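You operate a simulated robot arm through the tools that you are given. There is no shell and no other tool.

The job below is to be done with a simulated robot arm. You get a single attempt, and the scene is never put back.

Task
Plug the washer in, switch on and run a rinse to its end.
Fine: plug in before the switch goes on; dial back to off at the end.

The check looks at the end state, three seconds after you hand in, the way a careful person would. Anything else that was tipped, shoved, dropped, spilled or broken makes it a failure.

Robot
A 7-joint arm with a two-finger gripper, fixed in place. Base frame: the origin is on the floor under the middle of its stand, x ahead of it, y to its left, z up. Units: mm, degrees, N and s.
It reaches about 1125 mm from its shoulder. Its first joint turns from -143.0 to 143.0 degrees. Payload 2.45 kg.
Tool frame: the origin (TCP) lies between the finger pads and is the grasp point; the fingertips stand 26 mm ahead of it; z points along the fingers, y is the line along which they close. The gripper opens to 96 mm; its body begins 69 mm behind the TCP.
Orientation is that of the tool frame in the base frame, as a unit quaternion [w, x, y, z]. With the fingers straight down and closing along the base's y, the tool's x points along the base's -x, its y along +y and its z along -z.

Tools
- The arm moves only by the tool move_arm. Its argument "series" is one flat list of numbers, 7 for each row, row after row: the shift along the tool's x, y, z in units of 20 mm (1.0 is 20 mm), then the turn, a rotation vector about the tool's x, y, z in units of 8 degrees (1.0 is 8 degrees), then the opening, from 0 (shut) to 1 (fully open). In form: [x, y, z, rx, ry, rz, jaw, x, y, z, rx, ry, rz, jaw, ...]. A call has 1 to 20 rows; each row shifts and turns the commanded pose from where the row before left it, along the tool's axes as they then stand. A call with a number of a shift or a turn outside -1 to 1 is refused whole. A row lasts 0.2 s, in which the tool goes at most 50 mm and 8.6 degrees; a call with a longer step from one row to the next is refused whole, and so is a gripper value outside its range. Where a pose cannot be reached the arm comes as near as it can. A force on the tool above 40 N (or 10 N above the force at the start of the call, whichever is more), or a blocked arm, ends the call early, and 0.2 s more pass. The fingers move at their own pace (about 50 mm/s each) and stop on an object; they squeeze with about 35 N. The grip force told is the motor's: it shows also when the fingers shut on nothing. Time passes only in rows, and 0.2 s behind the last, so rows that do not move let the fingers close. The reply holds the time, the measured pose of the TCP, the force on the tool along the base axes, the opening and the grip force, in the units named above and with some noise, with the torque about the TCP (base axes, N m) and any sound that the robot's microphone picked up.
- Cameras (640 x 400 px; columns grow to the right, rows downward): "scene" is fixed at [47.6, 501.1, 1342.4]; the picture's right is [0.37, 0.93, 0.00], its down [0.84, -0.33, -0.43] and it looks along [-0.40, 0.16, -0.90] (base axes); focal length 214 px, centre (320, 200). "wrist" rides on the gripper at [82, 3, -98] in the tool frame; the picture's right is [-0.04, 1.00, 0.00], its down [-0.73, -0.03, -0.68] and it looks along [-0.68, -0.03, 0.73] (tool axes); focal length 256 px, centre (320, 200). There is no depth. A picture from a camera that has moved, and an enlarged one, comes with that camera's place and axes in the base frame and with its lens.
- camera(camera): a new picture of that camera. The clock stands still meanwhile.
- move_column(by): slides the trunk up (or, below 0, down) by that many mm; the arm rides with it, the base frame stays. It gives what a move gives, with no picture.
- close_up(camera, box): a new picture of the part [left, top, right, bottom] of that camera's present view, enlarged. The clock stands still meanwhile.
- job_done(): hands the job in; it is judged then, once.

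Nothing tells you positions but the pictures and the camera data. Unless the task says otherwise, let go and move clear before handing in.

The tools are called as name(argument=value, ...) on one line, values as JSON. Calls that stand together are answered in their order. move_arm: Moves the arm, as the interface text tells. Its arguments: {"type":"object","properties":{"series":{"type":"array"}},"required":["series"]} The other tools are called the same way: move_column (by) moves the trunk up or down; camera (camera) takes a picture; close_up (camera, box) takes an enlarged picture of a part of a camera's view; job_done () hands the job in.

At the start:

```text
t: 0.0
position: [463.6, -93.6, 1228.6]
tcp_rot: [0.0, 0.0, 1.0, 0.0]
force: [-1.1, -0.4, 0.2]
wrist_torque: [-0.02, 0.01, 0.0]
opening: 95.8
finger_force: 0.0
trunk travel left (down, up): [-575.0, 65.0]
```

scene: 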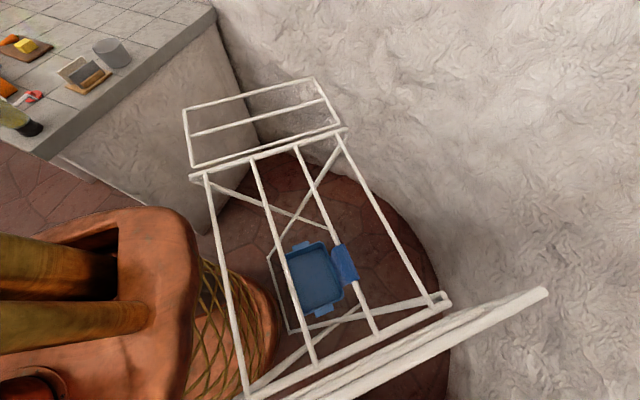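
wrist: 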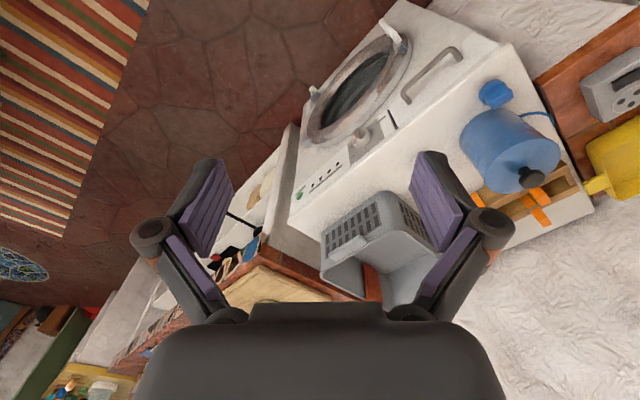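

The wrist camera shows a washer with a door, a knob panel, a jug and a basket on top. The scene camera only shows a drying rack and a counter behind the robot. I'll enlarge parts of the wrist view to find the panel, the plug and the socket.

close_up(camera="wrist", box=[260, 0, 480, 220])

close_up(camera="wrist", box=[440, 0, 640, 220])

close_up(camera="wrist", box=[120, 120, 340, 340])

close_up(camera="wrist", box=[0, 220, 240, 400])

```text
1.82 times, centred on (370, 110) of wrist
camera zoom: at [381.8, -88.4, 1327.6], right [0.04, 1.0, 0.0], down [0.73, -0.03, 0.68], along [0.68, -0.03, -0.73], focal length 465 px, centre (229, 364)
```

zoom: 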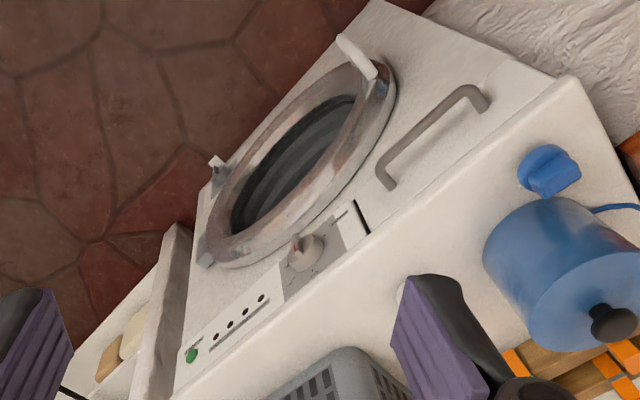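

```text
1.82 times, centred on (540, 110) of wrist
camera zoom: at [381.8, -88.4, 1327.6], right [0.04, 1.0, 0.0], down [0.73, -0.03, 0.68], along [0.68, -0.03, -0.73], focal length 465 px, centre (-80, 364)
```

zoom: 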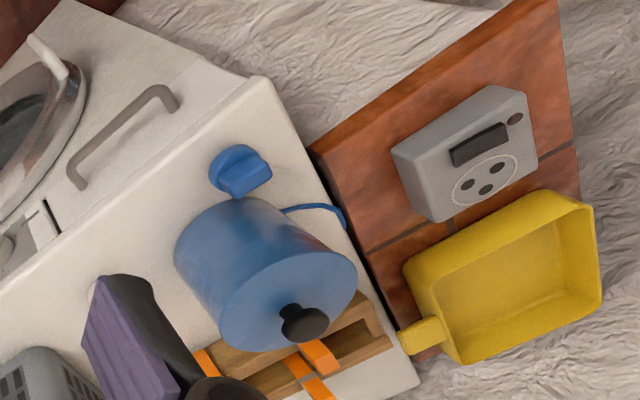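

```text
1.82 times, centred on (230, 230) of wrist
camera zoom: at [381.8, -88.4, 1327.6], right [0.04, 1.0, 0.0], down [0.73, -0.03, 0.68], along [0.68, -0.03, -0.73], focal length 465 px, centre (484, 146)
```

zoom: 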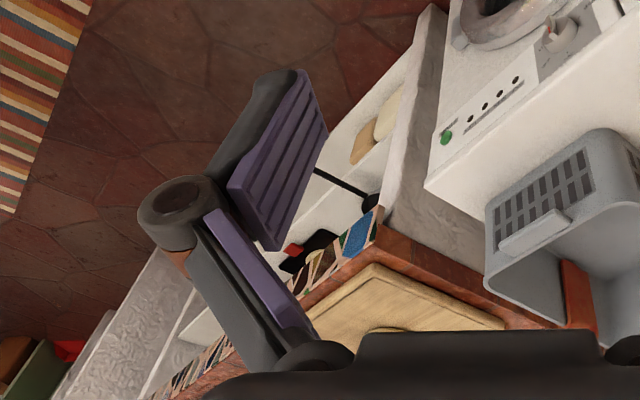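

```text
2.22 times, centred on (120, 310) of wrist
camera zoom: at [381.8, -88.4, 1327.6], right [0.04, 1.0, 0.0], down [0.73, -0.03, 0.68], along [0.68, -0.03, -0.73], focal length 569 px, centre (764, -44)
```

zoom: 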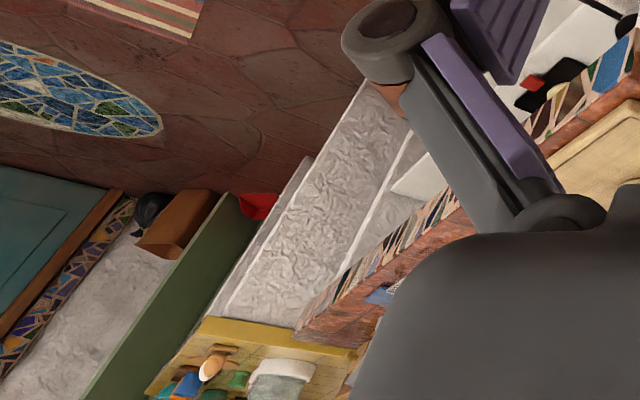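

The washer is turned about 45°, with its front facing (-x,-y). The blue plug lies on its top, and the socket box is on the +y side. I'll zoom in on the socket, plug and panel.

close_up(camera="wrist", box=[540, 20, 640, 120])

close_up(camera="wrist", box=[450, 60, 550, 160])

close_up(camera="wrist", box=[280, 90, 410, 220])

close_up(camera="wrist", box=[440, 130, 640, 250])

```text
4.00 times, centred on (590, 70) of wrist
camera zoom: at [381.8, -88.4, 1327.6], right [0.04, 1.0, 0.0], down [0.73, -0.03, 0.68], along [0.68, -0.03, -0.73], focal length 1024 px, centre (-760, 720)
```

zoom: 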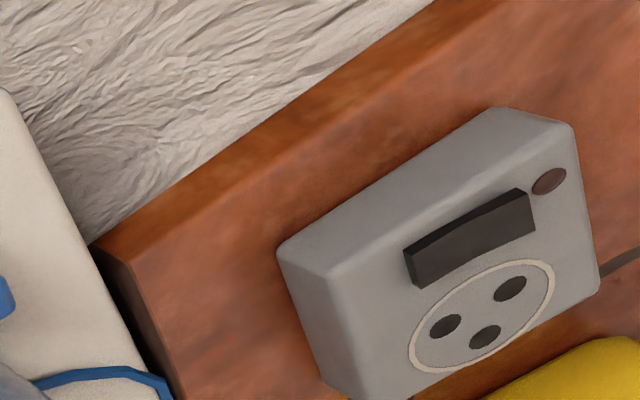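

```text
4.00 times, centred on (500, 110) of wrist
camera zoom: at [381.8, -88.4, 1327.6], right [0.04, 1.0, 0.0], down [0.73, -0.03, 0.68], along [0.68, -0.03, -0.73], focal length 1024 px, centre (-400, 560)
```

zoom: 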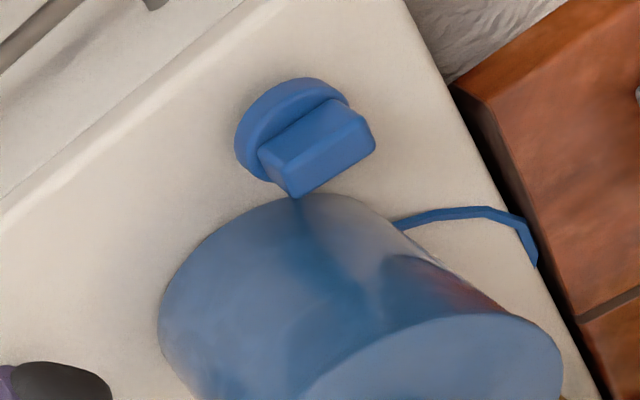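

```text
3.08 times, centred on (345, 155) of wrist
camera zoom: at [381.8, -88.4, 1327.6], right [0.04, 1.0, 0.0], down [0.73, -0.03, 0.68], along [0.68, -0.03, -0.73], focal length 788 px, centre (243, 338)
```

zoom: 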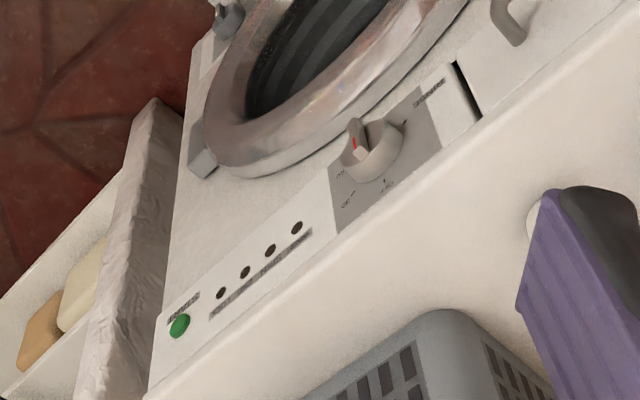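

```text
3.20 times, centred on (540, 190) of wrist
camera zoom: at [381.8, -88.4, 1327.6], right [0.04, 1.0, 0.0], down [0.73, -0.03, 0.68], along [0.68, -0.03, -0.73], focal length 819 px, centre (-384, 232)
```

zoom: 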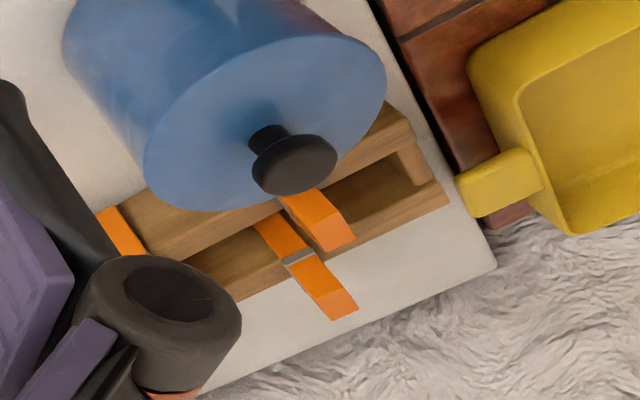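

The socket box sits face-up on the tiled counter, at roughly (575,430,890). The plug stands upright on the washer top near (563,208,880). The dial is on the front face near (704,0,774). I'll lower the trunk and yaw the tool 45° to look at the front panel.

move_column(by=-200)

```text
t: 2.2
position: [462.5, -93.7, 1028.4]
tcp_rot: [0.0, 0.0, 1.0, 0.0]
force: [-0.7, 0.0, 0.0]
wrist_torque: [-0.03, 0.0, 0.0]
opening: 96.0
finger_force: 0.1
trunk travel left (down, up): [-375.0, 265.0]
```

The trunk is 200 mm lower with nothing touched. Next I'll slide the tool to the right and yaw it 45° so the camera faces the washer front.

move_arm(series=[0, -0.9, 0, 0, 0, 0, 1, 0, -0.9, 0, 0, 0, 0, 1, 0, -0.9, 0, 0, 0, 0, 1, 0, -0.9, 0, 0, 0, 0, 1, 0, -0.9, 0, 0, 0, 0, 1, 0, -0.9, 0, 0, 0, 0, 1, 0, -0.9, 0, 0, 0, 0, 1, 0, -0.9, 0, 0, 0, 0, 1, 0, 0, 0, 0, 0, -0.94, 1, 0, 0, 0, 0, 0, -0.94, 1, 0, 0, 0, 0, 0, -0.94, 1, 0, 0, 0, 0, 0, -0.94, 1, 0, 0, 0, 0, 0, -0.94, 1, 0, 0, 0, 0, 0, -0.94, 1])

camera(camera="wrist")

```text
t: 5.2
position: [462.6, -236.8, 1029.0]
tcp_rot: [0.001, -0.384, 0.923, 0.001]
force: [-0.2, -0.4, 0.5]
wrist_torque: [0.02, -0.01, 0.0]
opening: 96.2
finger_force: 0.1
trunk travel left (down, up): [-375.0, 265.0]
```

```text
taken
camera wrist: at [403.6, -291.8, 1127.4], right [-0.68, 0.73, 0.0], down [0.54, 0.5, 0.68], along [0.5, 0.46, -0.73], focal length 256 px, centre (320, 200)
```

wrist: 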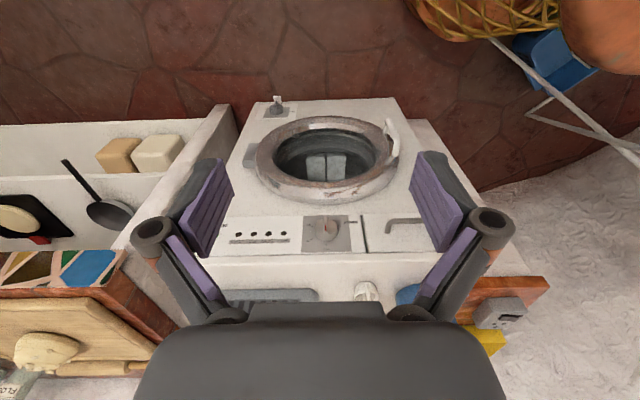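

Now the front face is in view upside down: porthole door, dial, LEDs, drawer handle. I'll zoom in on the panel.

close_up(camera="wrist", box=[290, 205, 370, 255])

close_up(camera="wrist", box=[215, 205, 311, 265])

close_up(camera="wrist", box=[230, 85, 430, 215])

close_up(camera="wrist", box=[340, 200, 540, 320])

```text
8.00 times, centred on (330, 230) of wrist
camera zoom: at [403.6, -291.8, 1127.4], right [-0.68, 0.73, 0.0], down [0.54, 0.5, 0.68], along [0.5, 0.46, -0.73], focal length 2048 px, centre (240, -40)
```

zoom: 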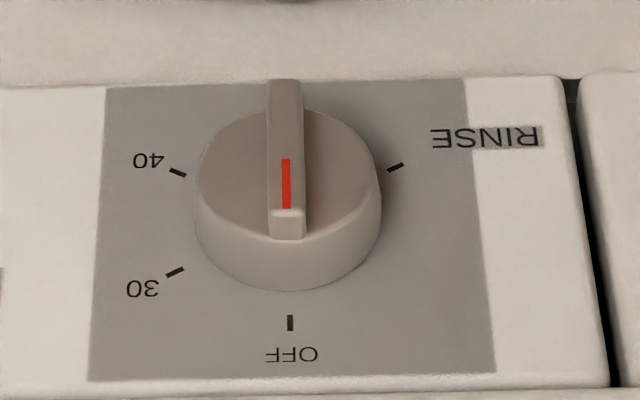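

```text
6.67 times, centred on (263, 235) of wrist
camera zoom: at [403.6, -291.8, 1127.4], right [-0.68, 0.73, 0.0], down [0.54, 0.5, 0.68], along [0.5, 0.46, -0.73], focal length 1707 px, centre (700, -33)
```

zoom: 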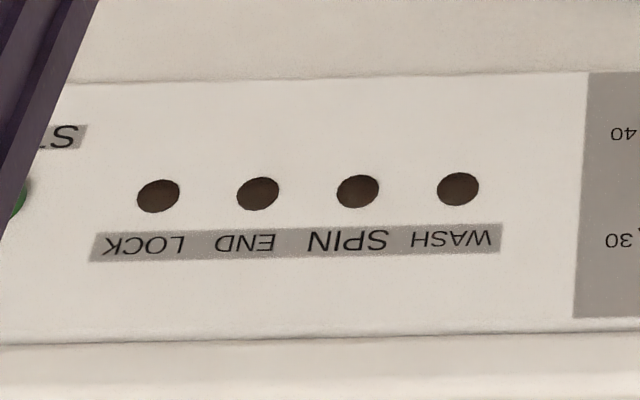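

```text
3.08 times, centred on (330, 150) of wrist
camera zoom: at [403.6, -291.8, 1127.4], right [-0.68, 0.73, 0.0], down [0.54, 0.5, 0.68], along [0.5, 0.46, -0.73], focal length 788 px, centre (289, 354)
```

zoom: 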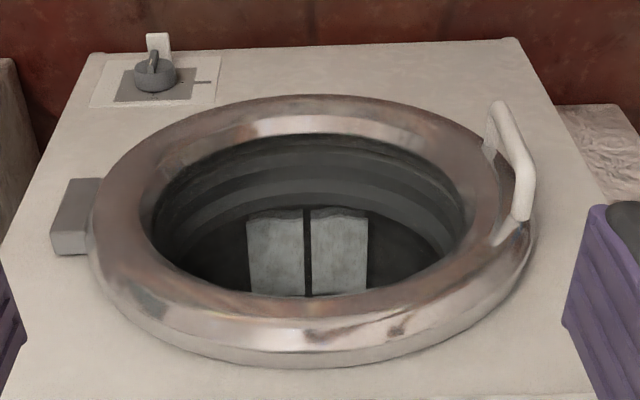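

```text
3.20 times, centred on (440, 260) of wrist
camera zoom: at [403.6, -291.8, 1127.4], right [-0.68, 0.73, 0.0], down [0.54, 0.5, 0.68], along [0.5, 0.46, -0.73], focal length 819 px, centre (-64, 8)
```

zoom: 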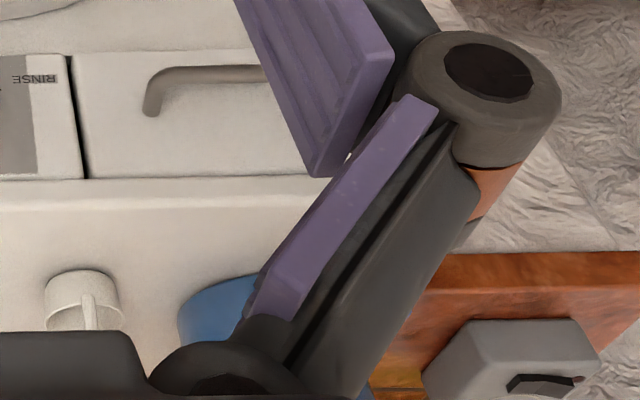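

The dial is at OFF (top of its circle), with RINSE on the other side. The LEDs are WASH, SPIN, END and LOCK, with a green start button beyond. I'll look closer at the knob low on the front, the door, and the start button.

close_up(camera="wrist", box=[250, 85, 314, 125])

close_up(camera="wrist", box=[370, 105, 434, 165])

close_up(camera="wrist", box=[0, 220, 240, 400])

close_up(camera="wrist", box=[440, 0, 640, 160])

```text
10.00 times, centred on (282, 105) of wrist
camera zoom: at [403.6, -291.8, 1127.4], right [-0.68, 0.73, 0.0], down [0.54, 0.5, 0.68], along [0.5, 0.46, -0.73], focal length 2560 px, centre (700, 1150)
```

zoom: 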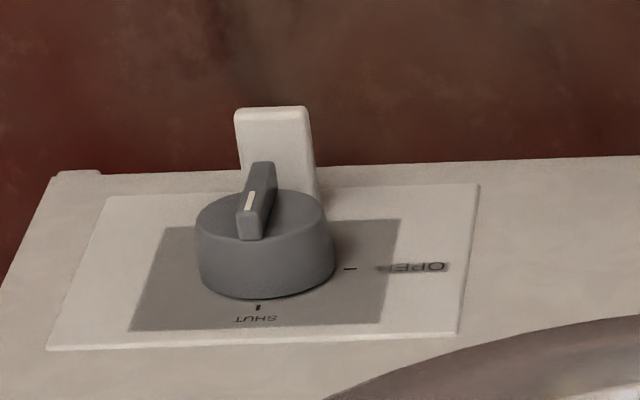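

```text
6.67 times, centred on (402, 135) of wrist
camera zoom: at [403.6, -291.8, 1127.4], right [-0.68, 0.73, 0.0], down [0.54, 0.5, 0.68], along [0.5, 0.46, -0.73], focal length 1707 px, centre (-227, 633)
```

zoom: 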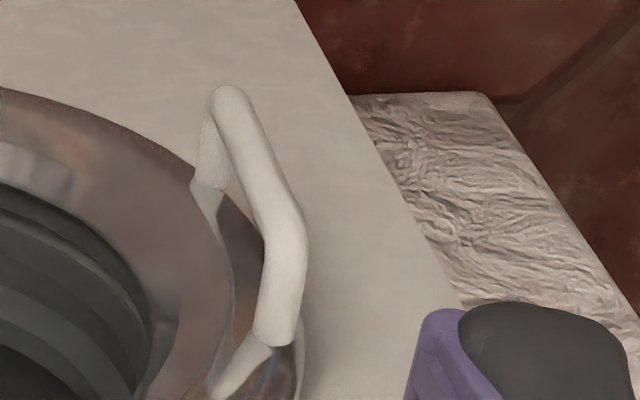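

```text
2.22 times, centred on (120, 310) of wrist
camera zoom: at [403.6, -291.8, 1127.4], right [-0.68, 0.73, 0.0], down [0.54, 0.5, 0.68], along [0.5, 0.46, -0.73], focal length 569 px, centre (764, -44)
```

zoom: 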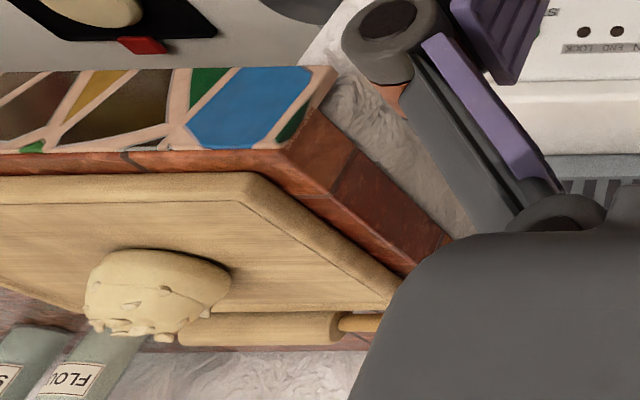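

```text
2.50 times, centred on (540, 80) of wrist
camera zoom: at [403.6, -291.8, 1127.4], right [-0.68, 0.73, 0.0], down [0.54, 0.5, 0.68], along [0.5, 0.46, -0.73], focal length 640 px, centre (-230, 500)
```

zoom: 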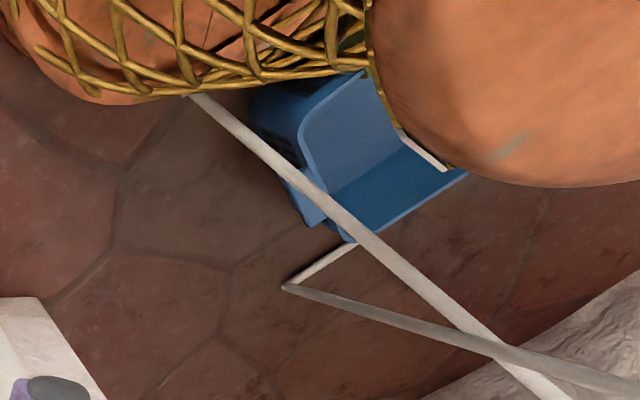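

The lower knob points at SHUT and the door looks closed, so I'll leave both alone. Next I'll bring the camera low in front of the washer top to see the plug from the side, including its pins.

move_arm(series=[-0.985, 0.933, 0.49, 0, 0, 0, 1, -0.985, 0.933, 0.49, 0, 0, 0, 1, -0.985, 0.933, 0.49, 0, 0, 0, 1, -0.985, 0.933, 0.49, 0, 0, 0, 1, -0.985, 0.933, 0.49, 0, 0, 0, 1, -0.985, 0.933, 0.49, 0, 0, 0, 1, -0.985, 0.933, 0.49, 0, 0, 0, 1, -0.985, 0.933, 0.49, 0, 0, 0, 1, -0.985, 0.933, 0.49, 0, 0, 0, 1, -0.985, 0.933, 0.49, 0, 0, 0, 1, -0.985, 0.933, 0.49, 0, 0, 0, 1, -0.985, 0.933, 0.49, 0, 0, 0, 1, -0.985, 0.933, 0.49, 0, 0, 0, 1, 0, 0, 0, 0, -0.75, 0, 1, 0, 0, 0, 0, -0.75, 0, 1, 0, 0, 0, 0, -0.75, 0, 1, 0, 0, 0, 0, -0.75, 0, 1, 0, 0, 0, 0, -0.75, 0, 1])

camera(camera="wrist")

```text
t: 9.0
position: [472.2, 116.2, 901.9]
tcp_rot: [0.24, -0.37, 0.892, 0.099]
force: [-0.2, 1.1, 0.6]
wrist_torque: [-0.01, -0.01, -0.01]
opening: 96.0
finger_force: 0.0
trunk travel left (down, up): [-375.0, 265.0]
```

```text
taken
camera wrist: at [385.3, 35.0, 945.9], right [-0.68, 0.73, 0.02], down [0.23, 0.19, 0.96], along [0.69, 0.66, -0.29], focal length 256 px, centre (320, 200)
```

wrist: 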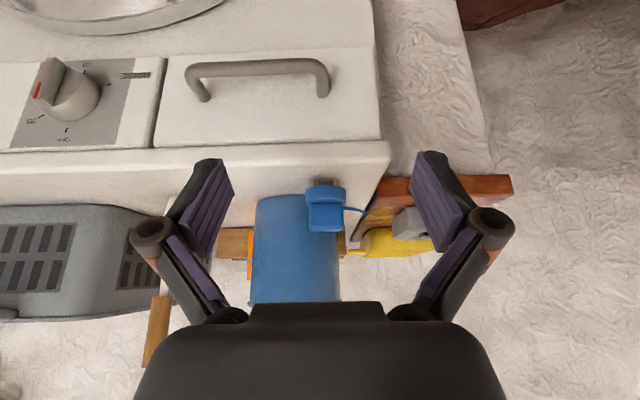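

close_up(camera="wrist", box=[285, 170, 365, 240])

close_up(camera="wrist", box=[340, 160, 520, 270])

close_up(camera="wrist", box=[0, 40, 180, 160])

```text
5.71 times, centred on (325, 205) of wrist
camera zoom: at [385.3, 35.0, 945.9], right [-0.68, 0.73, 0.02], down [0.23, 0.19, 0.96], along [0.69, 0.66, -0.29], focal length 1463 px, centre (291, 171)
```

zoom: 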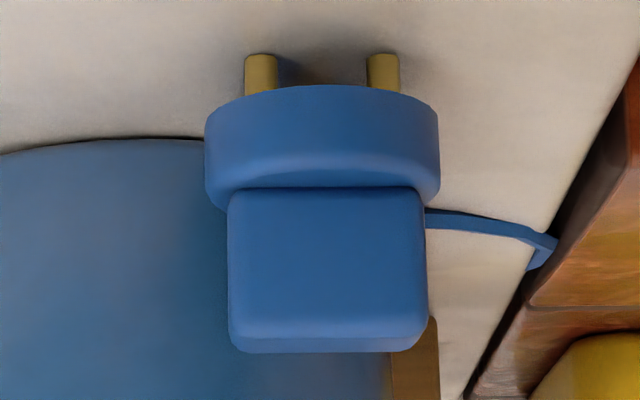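

```text
3.56 times, centred on (430, 215) of wrist
camera zoom: at [385.3, 35.0, 945.9], right [-0.68, 0.73, 0.02], down [0.23, 0.19, 0.96], along [0.69, 0.66, -0.29], focal length 910 px, centre (-71, 147)
```

zoom: 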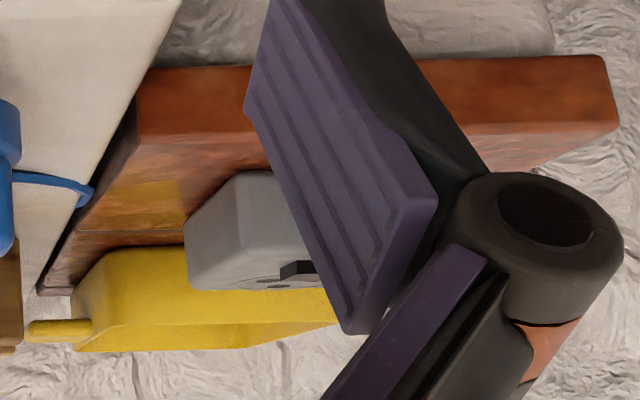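

```text
3.33 times, centred on (90, 100) of wrist
camera zoom: at [385.3, 35.0, 945.9], right [-0.68, 0.73, 0.02], down [0.23, 0.19, 0.96], along [0.69, 0.66, -0.29], focal length 853 px, centre (1087, 533)
```

zoom: 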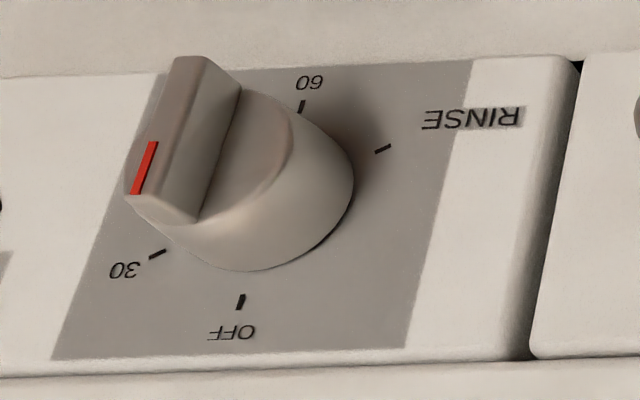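

The plug stands on its pins: two pins face the front and a third is hidden behind, which matches the socket's hole pattern. The block top is near (557,203,903) and a pot stands about 50 mm behind it, so I'll keep the tool tilted 30° back and approach from the front.

move_arm(series=[-0.667, 0.022, 0.344, 0, 0, 0, 1, -0.667, 0.022, 0.344, 0, 0, 0, 1, -0.667, 0.022, 0.344, 0, 0, 0, 1, -0.667, 0.022, 0.344, 0, 0, 0, 1])

camera(camera="wrist")

close_up(camera="wrist", box=[240, 130, 400, 250])

```text
t: 10.0
position: [511.2, 159.6, 905.3]
tcp_rot: [0.239, -0.371, 0.892, 0.099]
force: [-0.2, -0.1, -0.1]
wrist_torque: [-0.02, -0.03, 0.0]
opening: 96.1
finger_force: 0.1
trunk travel left (down, up): [-375.0, 265.0]
```

```text
taken
camera wrist: at [426.2, 78.5, 949.2], right [-0.68, 0.73, 0.02], down [0.23, 0.19, 0.95], along [0.69, 0.66, -0.3], focal length 256 px, centre (320, 200)
```

wrist: 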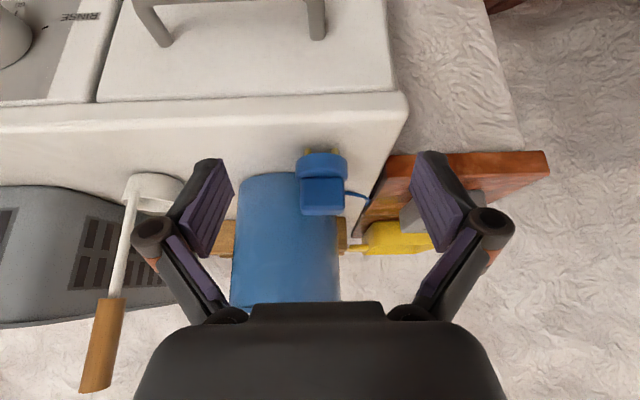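

```text
3.33 times, centred on (320, 190) of wrist
camera zoom: at [426.2, 78.5, 949.2], right [-0.68, 0.73, 0.02], down [0.23, 0.19, 0.95], along [0.69, 0.66, -0.3], focal length 853 px, centre (320, 233)
```

zoom: 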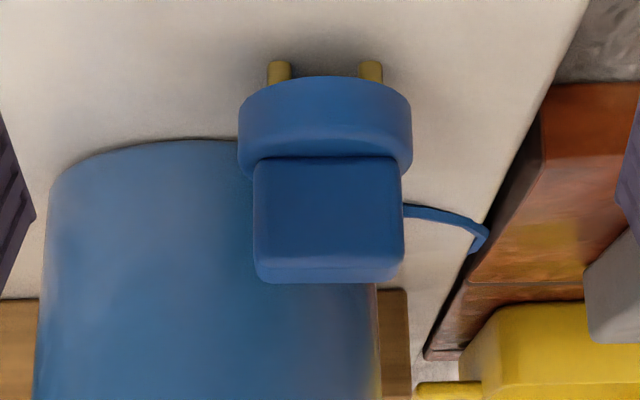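

The two views agree on the block top centre at about (557,203,902), roughly 32 mm wide and 16 mm thick. I'll advance 53 mm so the open fingers straddle the block, then look before closing.

move_arm(series=[-0.587, -0.0125, 0.316, 0, 0, 0, 1, -0.587, -0.0125, 0.316, 0, 0, 0, 1, -0.587, -0.0125, 0.316, 0, 0, 0, 1, -0.587, -0.0125, 0.316, 0, 0, 0, 1])

camera(camera="wrist")

close_up(camera="wrist", box=[220, 110, 420, 260])

```text
t: 11.0
position: [550.8, 197.3, 906.7]
tcp_rot: [0.239, -0.37, 0.892, 0.099]
force: [0.0, -0.3, 0.2]
wrist_torque: [-0.02, 0.01, 0.0]
opening: 96.1
finger_force: 0.2
trunk travel left (down, up): [-375.0, 265.0]
```

```text
taken
camera wrist: at [464.7, 115.8, 950.3], right [-0.68, 0.73, 0.02], down [0.23, 0.19, 0.95], along [0.69, 0.66, -0.3], focal length 256 px, centre (320, 200)
```

wrist: 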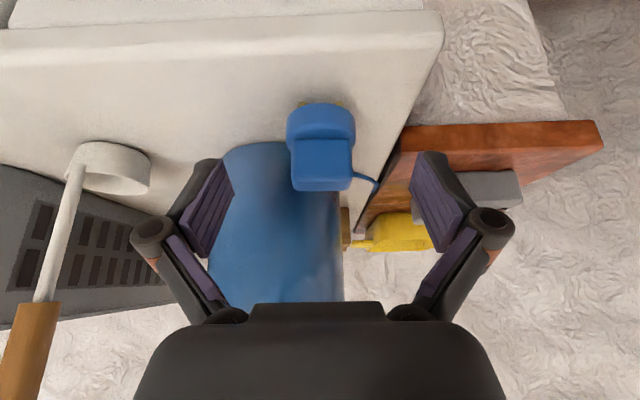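

```text
2.67 times, centred on (320, 185) of wrist
camera zoom: at [464.7, 115.8, 950.3], right [-0.68, 0.73, 0.02], down [0.23, 0.19, 0.95], along [0.69, 0.66, -0.3], focal length 683 px, centre (320, 240)
```

zoom: 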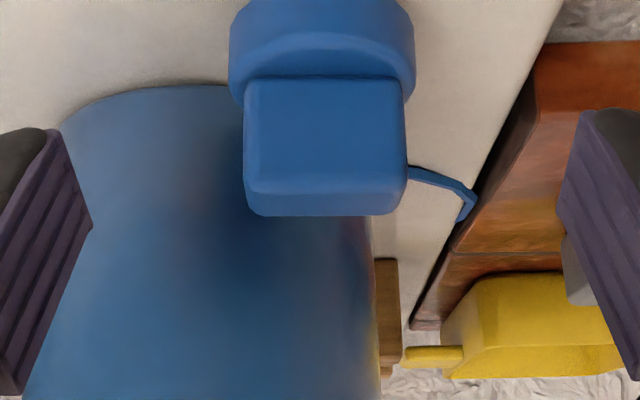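

The fingers straddle the block evenly, with the block under the TCP. I'll close the gripper on it now.

move_arm(series=[0, 0, 0, 0, 0, 0, 0.2, 0, 0, 0, 0, 0, 0, 0.2, 0, 0, 0, 0, 0, 0, 0.2, 0, 0, 0, 0, 0, 0, 0.2, 0, 0, 0, 0, 0, 0, 0.2, 0, 0, 0, 0, 0, 0, 0.2])

camera(camera="wrist")

```text
t: 12.4
position: [551.0, 197.2, 906.5]
tcp_rot: [0.24, -0.37, 0.892, 0.099]
force: [0.2, 0.8, 1.8]
wrist_torque: [0.07, 0.0, 0.03]
opening: 32.9
finger_force: 35.0
trunk travel left (down, up): [-375.0, 265.0]
```

```text
taken
camera wrist: at [464.3, 115.8, 950.3], right [-0.68, 0.73, 0.02], down [0.23, 0.19, 0.95], along [0.69, 0.66, -0.3], focal length 256 px, centre (320, 200)
```

wrist: 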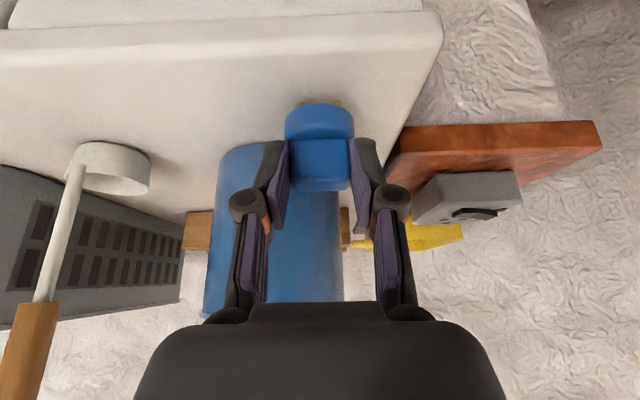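

Firm grip at 32.9 mm. I'll lift the plug straight up about 80 mm and watch for cord tension.

move_arm(series=[-0.401, 0, -0.692, 0, 0, 0, 0.2, -0.401, 0, -0.692, 0, 0, 0, 0.2, -0.401, 0, -0.692, 0, 0, 0, 0.2, -0.401, 0, -0.692, 0, 0, 0, 0.2, -0.401, 0, -0.692, 0, 0, 0, 0.2])

camera(camera="wrist")

```text
t: 13.6
position: [551.4, 196.5, 985.3]
tcp_rot: [0.238, -0.371, 0.892, 0.099]
force: [1.3, 0.5, -0.5]
wrist_torque: [-0.02, 0.02, 0.01]
opening: 33.0
finger_force: 35.2
trunk travel left (down, up): [-375.0, 265.0]
```

```text
taken
camera wrist: at [464.6, 115.6, 1030.7], right [-0.68, 0.73, 0.02], down [0.23, 0.19, 0.95], along [0.69, 0.66, -0.3], focal length 256 px, centre (320, 200)
```

wrist: 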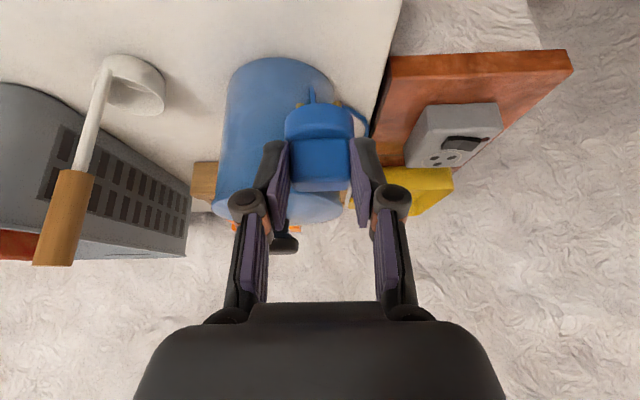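

The plug is up and clear, and the socket is now in view on the image's right. I'll zoom on the plug's underside and on the socket.

close_up(camera="wrist", box=[270, 70, 390, 160])

close_up(camera="wrist", box=[370, 70, 530, 220])

```text
4.44 times, centred on (330, 115) of wrist
camera zoom: at [464.6, 115.6, 1030.7], right [-0.68, 0.73, 0.02], down [0.23, 0.19, 0.95], along [0.69, 0.66, -0.3], focal length 1138 px, centre (276, 578)
```

zoom: 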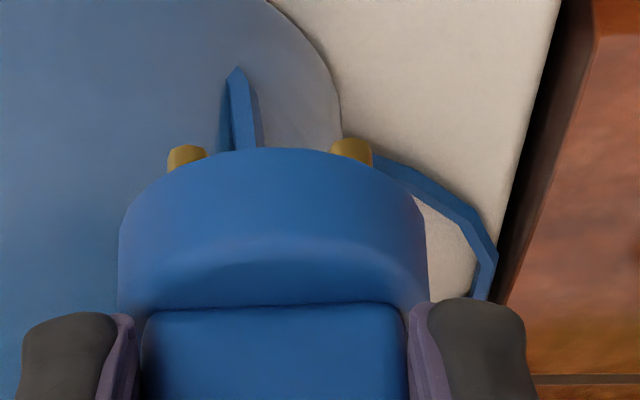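

```text
2.67 times, centred on (450, 145) of wrist
camera zoom: at [464.6, 115.6, 1030.7], right [-0.68, 0.73, 0.02], down [0.23, 0.19, 0.95], along [0.69, 0.66, -0.3], focal length 683 px, centre (-27, 347)
```

zoom: 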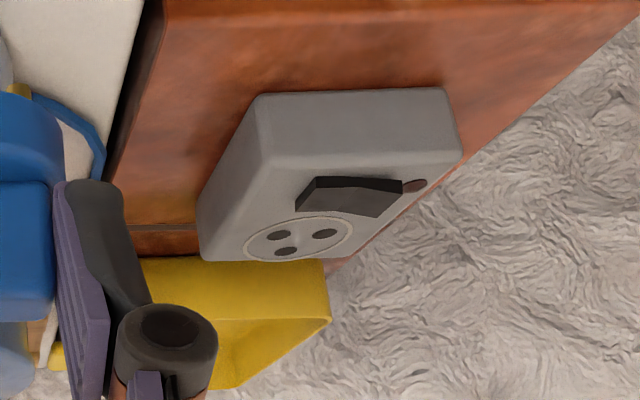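

The cord hangs from the plug's back. Triangulating two views puts the socket face centre at about (578,442,884). I'll move sideways past the pot, then partly forward, to get a better look at the socket.

move_arm(series=[0, 0.94, 0, 0, 0, 0, 0.2, 0, 0.94, 0, 0, 0, 0, 0.2, 0, 0.94, 0, 0, 0, 0, 0.2, 0, 0.94, 0, 0, 0, 0, 0.2, 0, 0.94, 0, 0, 0, 0, 0.2, -0.865, 0, 0.501, 0, 0, 0, 0.2, -0.865, 0, 0.501, 0, 0, 0, 0.2, -0.865, 0, 0.501, 0, 0, 0, 0.2, -0.865, 0, 0.501, 0, 0, 0, 0.2, -0.865, 0, 0.501, 0, 0, 0, 0.2])

camera(camera="wrist")

close_up(camera="wrist", box=[340, 40, 500, 160])

```text
t: 15.8
position: [555.8, 333.5, 986.5]
tcp_rot: [0.239, -0.371, 0.892, 0.099]
force: [-0.3, -0.8, -0.9]
wrist_torque: [0.03, -0.02, -0.02]
opening: 33.1
finger_force: 35.1
trunk travel left (down, up): [-375.0, 265.0]
```

```text
taken
camera wrist: at [468.8, 252.8, 1030.9], right [-0.68, 0.73, 0.02], down [0.23, 0.19, 0.96], along [0.69, 0.66, -0.29], focal length 256 px, centre (320, 200)
```

wrist: 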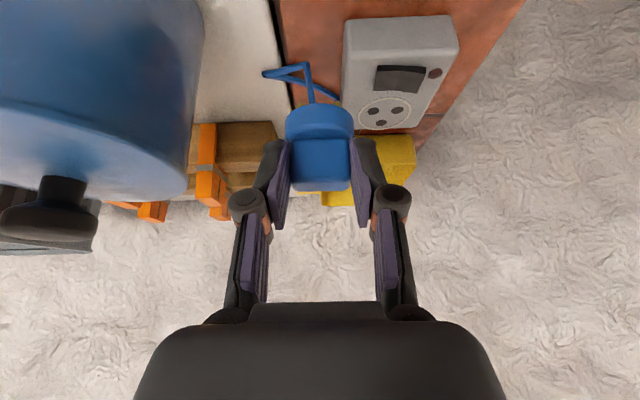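

```text
3.33 times, centred on (420, 100) of wrist
camera zoom: at [468.8, 252.8, 1030.9], right [-0.68, 0.73, 0.02], down [0.23, 0.19, 0.96], along [0.69, 0.66, -0.29], focal length 853 px, centre (-13, 533)
```

zoom: 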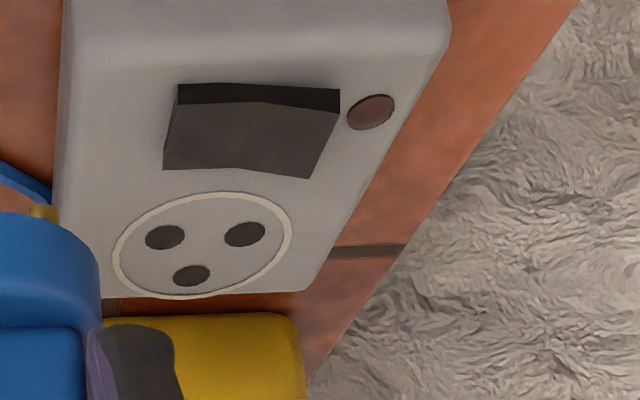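

I've refined the socket estimate to about (576,439,886), but these rays are nearly parallel. I'll tilt the tool to vertical and move forward for a steeper view that fixes the horizontal position better.

move_arm(series=[0, 0, 0, 0, 0.75, 0, 0.2, 0, 0, 0, 0, 0.75, 0, 0.2, 0, 0, 0, 0, 0.75, 0, 0.2, 0, 0, 0, 0, 0.75, 0, 0.2, 0, 0, 0, 0, 0.75, 0, 0.2, -1, 0, 0, 0, 0, 0, 0.2, -1, 0, 0, 0, 0, 0, 0.2, -1, 0, 0, 0, 0, 0, 0.2, -1, 0, 0, 0, 0, 0, 0.2])

camera(camera="wrist")

close_up(camera="wrist", box=[330, 50, 490, 170])

```text
t: 17.8
position: [563.3, 341.1, 986.8]
tcp_rot: [0.024, -0.384, 0.923, 0.01]
force: [-0.3, -0.1, -1.9]
wrist_torque: [0.01, -0.01, 0.01]
opening: 33.3
finger_force: 35.0
out of reach, approached as far as the arm can: row 5, 6, 7, 8, 9
trunk travel left (down, up): [-375.0, 265.0]
```

```text
taken
camera wrist: at [499.1, 283.2, 1080.1], right [-0.68, 0.73, 0.0], down [0.51, 0.47, 0.72], along [0.52, 0.49, -0.7], focal length 256 px, centre (320, 200)
```

wrist: 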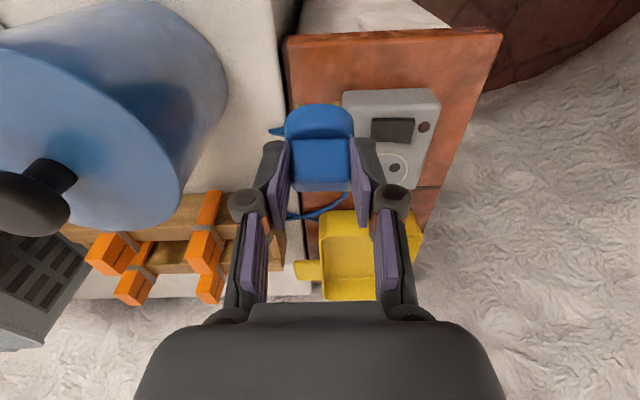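

```text
3.33 times, centred on (410, 110) of wrist
camera zoom: at [499.1, 283.2, 1080.1], right [-0.68, 0.73, 0.0], down [0.51, 0.47, 0.72], along [0.52, 0.49, -0.7], focal length 853 px, centre (20, 500)
```

zoom: 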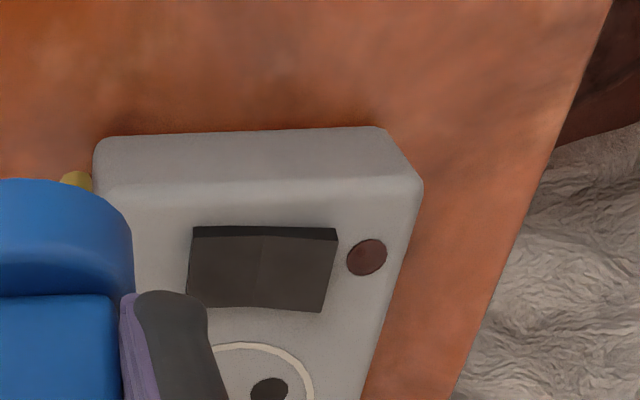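

The steep view fixes hole B at (563,440,887), so the socket centre is about (575.4,436.7,887). The arm was at its limit with the tool vertical, so I'll tilt back to 30°.

move_arm(series=[0, 0, 0, 0, -0.75, 0, 0.2, 0, 0, 0, 0, -0.75, 0, 0.2, 0, 0, 0, 0, -0.75, 0, 0.2, 0, 0, 0, 0, -0.75, 0, 0.2, 0, 0, 0, 0, -0.75, 0, 0.2])

```text
t: 19.0
position: [561.5, 340.7, 984.7]
tcp_rot: [0.263, -0.367, 0.885, 0.109]
force: [0.6, 0.5, -1.2]
wrist_torque: [-0.02, 0.05, 0.0]
opening: 33.2
finger_force: 35.0
trunk travel left (down, up): [-375.0, 265.0]
```

The commanded pose restarts from the measured one. I'll correct the 3° over-tilt and move over the socket at safe height.

move_arm(series=[0, 0, 0, 0, 0.373, 0, 0.2, -0.592, 0.58, 0.343, 0, 0, 0, 0.2, -0.592, 0.58, 0.343, 0, 0, 0, 0.2, -0.592, 0.58, 0.343, 0, 0, 0, 0.2, -0.592, 0.58, 0.343, 0, 0, 0, 0.2, -0.592, 0.58, 0.343, 0, 0, 0, 0.2])

camera(camera="wrist")

close_up(camera="wrist", box=[260, 40, 380, 130])

```text
t: 20.4
position: [569.0, 431.2, 985.4]
tcp_rot: [0.239, -0.371, 0.892, 0.1]
force: [-0.1, -0.7, 0.1]
wrist_torque: [-0.02, -0.02, 0.02]
opening: 33.2
finger_force: 35.6
trunk travel left (down, up): [-375.0, 265.0]
```

```text
taken
camera wrist: at [482.5, 350.0, 1030.7], right [-0.68, 0.73, 0.02], down [0.23, 0.19, 0.95], along [0.69, 0.66, -0.3], focal length 256 px, centre (320, 200)
```

wrist: 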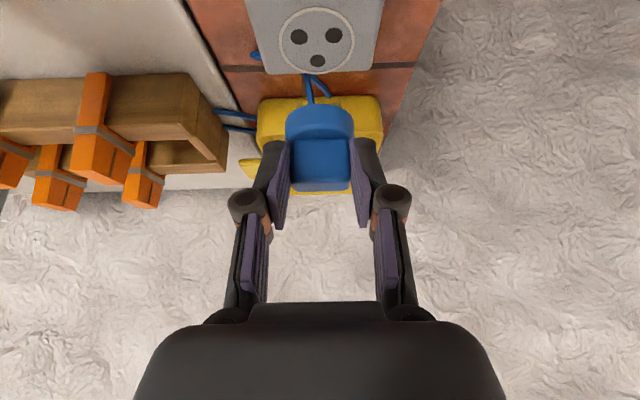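

```text
4.44 times, centred on (320, 85) of wrist
camera zoom: at [482.5, 350.0, 1030.7], right [-0.68, 0.73, 0.02], down [0.23, 0.19, 0.95], along [0.69, 0.66, -0.3], focal length 1138 px, centre (320, 711)
```

zoom: 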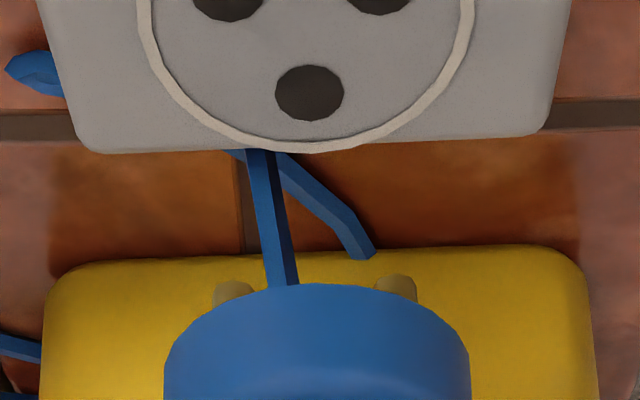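

The holes are in clear view, and laterally the pins are within about 1 mm of the holes. I'll descend about 33 mm so the pins hover just above the face and compare directly.

move_arm(series=[0.276, -0.018, 0.476, 0, 0, 0, 0.2, 0.276, -0.018, 0.476, 0, 0, 0, 0.2, 0.276, -0.018, 0.476, 0, 0, 0, 0.2])

camera(camera="wrist")

close_up(camera="wrist", box=[270, 50, 370, 130])

```text
t: 21.2
position: [569.9, 430.1, 953.3]
tcp_rot: [0.239, -0.371, 0.892, 0.099]
force: [1.0, -0.7, -1.4]
wrist_torque: [-0.01, 0.06, 0.05]
opening: 33.4
finger_force: 35.4
trunk travel left (down, up): [-375.0, 265.0]
```

```text
taken
camera wrist: at [483.9, 348.9, 996.9], right [-0.68, 0.73, 0.02], down [0.23, 0.19, 0.95], along [0.69, 0.66, -0.3], focal length 256 px, centre (320, 200)
```

wrist: 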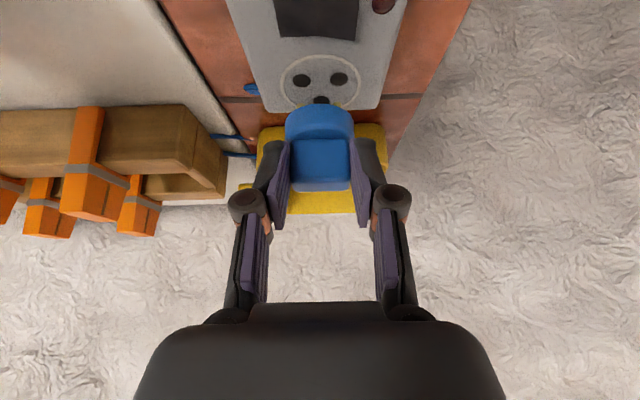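

```text
5.00 times, centred on (320, 90) of wrist
camera zoom: at [483.9, 348.9, 996.9], right [-0.68, 0.73, 0.02], down [0.23, 0.19, 0.95], along [0.69, 0.66, -0.3], focal length 1280 px, centre (320, 750)
```

zoom: 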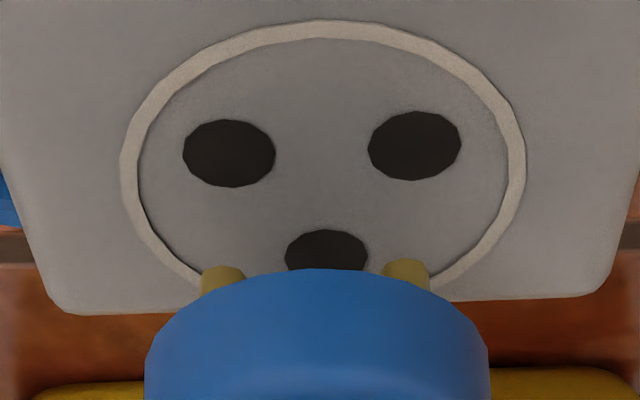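

Holes are about 10 mm wide and the pins about 5 mm, so tolerance is good. The pins are roughly 5–8 mm too far forward; I'll move back 6 mm, 0.8 mm sideways, and down 8 mm, then check again.

move_arm(series=[0.23, 0.02, 0.098, 0, 0, 0, 0.2, 0.23, 0.02, 0.098, 0, 0, 0, 0.2])

close_up(camera="wrist", box=[270, 50, 370, 130])

```text
t: 21.8
position: [566.8, 427.9, 946.2]
tcp_rot: [0.24, -0.37, 0.892, 0.1]
force: [0.5, 0.4, -1.7]
wrist_torque: [0.02, 0.02, -0.01]
opening: 33.3
finger_force: 34.9
trunk travel left (down, up): [-375.0, 265.0]
```

```text
5.00 times, centred on (320, 90) of wrist
camera zoom: at [479.2, 345.3, 989.1], right [-0.68, 0.73, 0.02], down [0.23, 0.19, 0.95], along [0.69, 0.66, -0.3], focal length 1280 px, centre (320, 750)
```

zoom: 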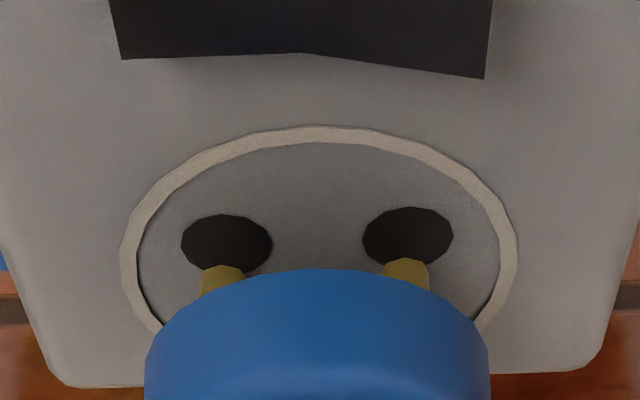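

The pins hover a few mm above the holes and look lined up. I'll lower 3 mm more and check again.

move_arm(series=[0.0752, 0, 0.1298, 0, 0, 0, 0.2])

close_up(camera="wrist", box=[270, 50, 370, 130])

```text
t: 22.2
position: [565.3, 426.4, 942.7]
tcp_rot: [0.238, -0.37, 0.892, 0.099]
force: [0.3, -0.2, -1.0]
wrist_torque: [0.0, -0.04, 0.01]
opening: 33.4
finger_force: 34.6
trunk travel left (down, up): [-375.0, 265.0]
```

```text
5.00 times, centred on (320, 90) of wrist
camera zoom: at [479.4, 345.2, 986.3], right [-0.68, 0.73, 0.02], down [0.23, 0.19, 0.95], along [0.69, 0.66, -0.3], focal length 1280 px, centre (320, 750)
```

zoom: 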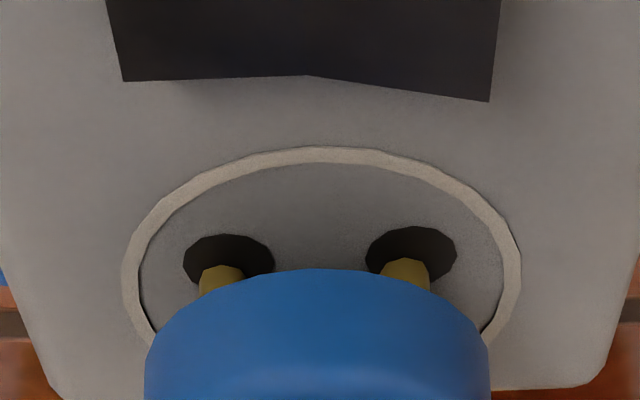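

Pin tips overlap the holes. I'll keep lowering with a tiny sideways trim and watch the force.

move_arm(series=[0.0752, 0.025, 0.1298, 0, 0, 0, 0.2])

close_up(camera="wrist", box=[270, 50, 370, 130])

```text
t: 22.6
position: [566.0, 426.3, 939.0]
tcp_rot: [0.24, -0.37, 0.892, 0.1]
force: [0.4, -0.1, -0.3]
wrist_torque: [0.01, -0.01, -0.03]
opening: 33.1
finger_force: 34.6
trunk travel left (down, up): [-375.0, 265.0]
```

```text
5.00 times, centred on (320, 90) of wrist
camera zoom: at [479.0, 345.4, 983.0], right [-0.68, 0.73, 0.02], down [0.23, 0.19, 0.95], along [0.69, 0.66, -0.3], focal length 1280 px, centre (320, 750)
```

zoom: 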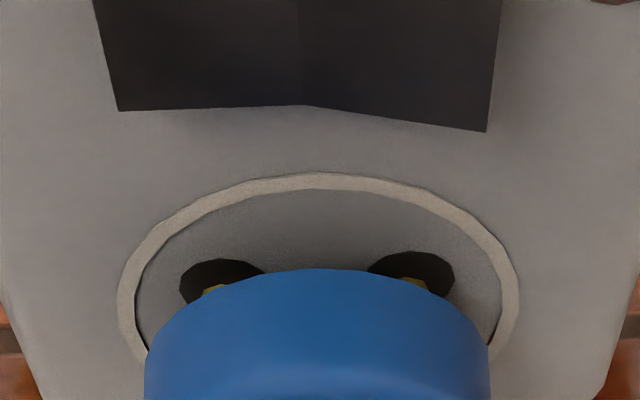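

The pin tips have gone below the socket face with no force, so they're entering. I'll continue straight down in small steps.

move_arm(series=[0.0752, 0, 0.1298, 0, 0, 0, 0.2, 0.0752, 0, 0.1298, 0, 0, 0, 0.2])

close_up(camera="wrist", box=[270, 50, 370, 130])

```text
t: 23.2
position: [566.3, 426.6, 931.6]
tcp_rot: [0.239, -0.371, 0.892, 0.099]
force: [-0.9, 0.3, -3.4]
wrist_torque: [-0.06, 0.03, -0.01]
opening: 33.1
finger_force: 34.5
trunk travel left (down, up): [-375.0, 265.0]
```

```text
5.00 times, centred on (320, 90) of wrist
camera zoom: at [478.9, 345.4, 976.6], right [-0.68, 0.73, 0.02], down [0.23, 0.19, 0.95], along [0.69, 0.66, -0.3], focal length 1280 px, centre (320, 750)
```

zoom: 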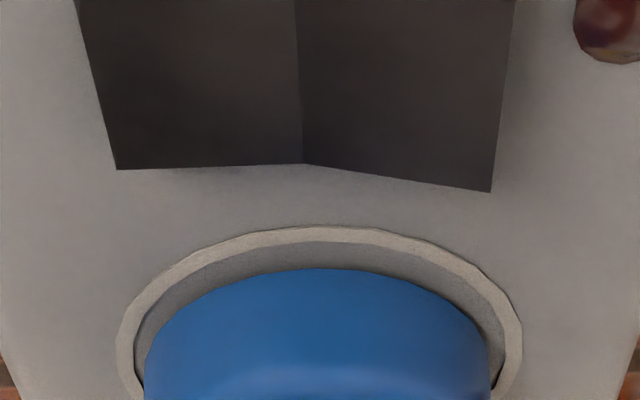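

The plug is sinking in cleanly and the disc nearly fills the ring. I'll keep pushing until it seats.

move_arm(series=[0.0752, 0, 0.1298, 0, 0, 0, 0.2, 0.0752, 0, 0.1298, 0, 0, 0, 0.2])

close_up(camera="wrist", box=[270, 50, 370, 130])

```text
t: 23.8
position: [565.0, 427.6, 930.7]
tcp_rot: [0.244, -0.37, 0.891, 0.1]
force: [1.2, 0.5, 23.3]
wrist_torque: [0.01, -0.07, -0.01]
opening: 33.4
finger_force: 35.1
trunk travel left (down, up): [-375.0, 265.0]
```

```text
5.00 times, centred on (320, 90) of wrist
camera zoom: at [478.6, 345.2, 974.0], right [-0.68, 0.73, 0.02], down [0.22, 0.18, 0.96], along [0.7, 0.66, -0.29], focal length 1280 px, centre (320, 750)
```

zoom: 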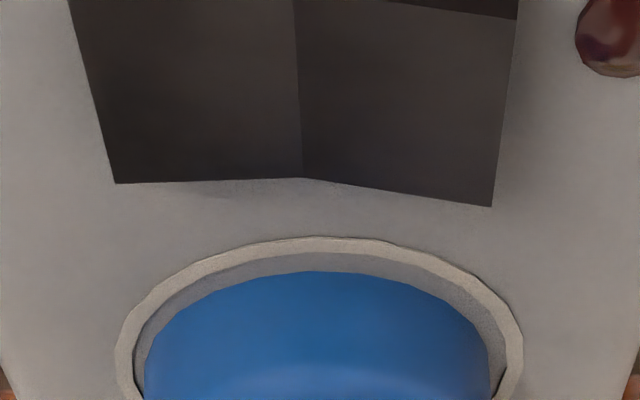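

Force is up to 23 N with the disc at about face level, so it's nearly seated. I'll press slightly more to confirm it's fully home.

move_arm(series=[0.06, 0, 0.104, 0, 0, 0, 0.2, 0.03, 0, 0.052, 0, 0, 0, 0.2])

close_up(camera="wrist", box=[250, 50, 390, 200])

```text
t: 24.4
position: [565.3, 426.1, 926.1]
tcp_rot: [0.24, -0.37, 0.892, 0.1]
force: [2.9, 2.8, 27.7]
wrist_torque: [0.32, -0.32, -0.05]
opening: 33.7
finger_force: 34.8
trunk travel left (down, up): [-375.0, 265.0]
```

```text
2.67 times, centred on (320, 125) of wrist
camera zoom: at [478.3, 344.7, 968.9], right [-0.68, 0.73, 0.02], down [0.23, 0.19, 0.96], along [0.69, 0.66, -0.29], focal length 683 px, centre (320, 400)
```

zoom: 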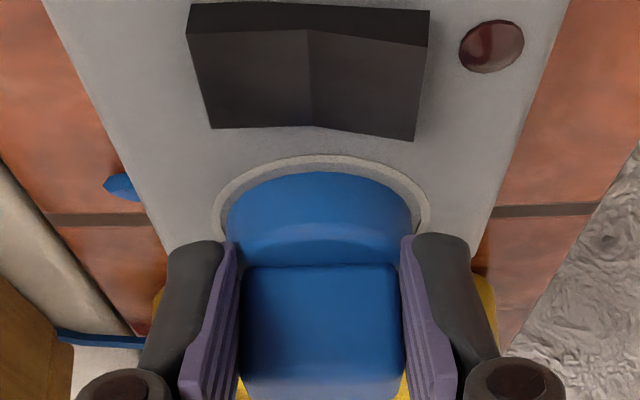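

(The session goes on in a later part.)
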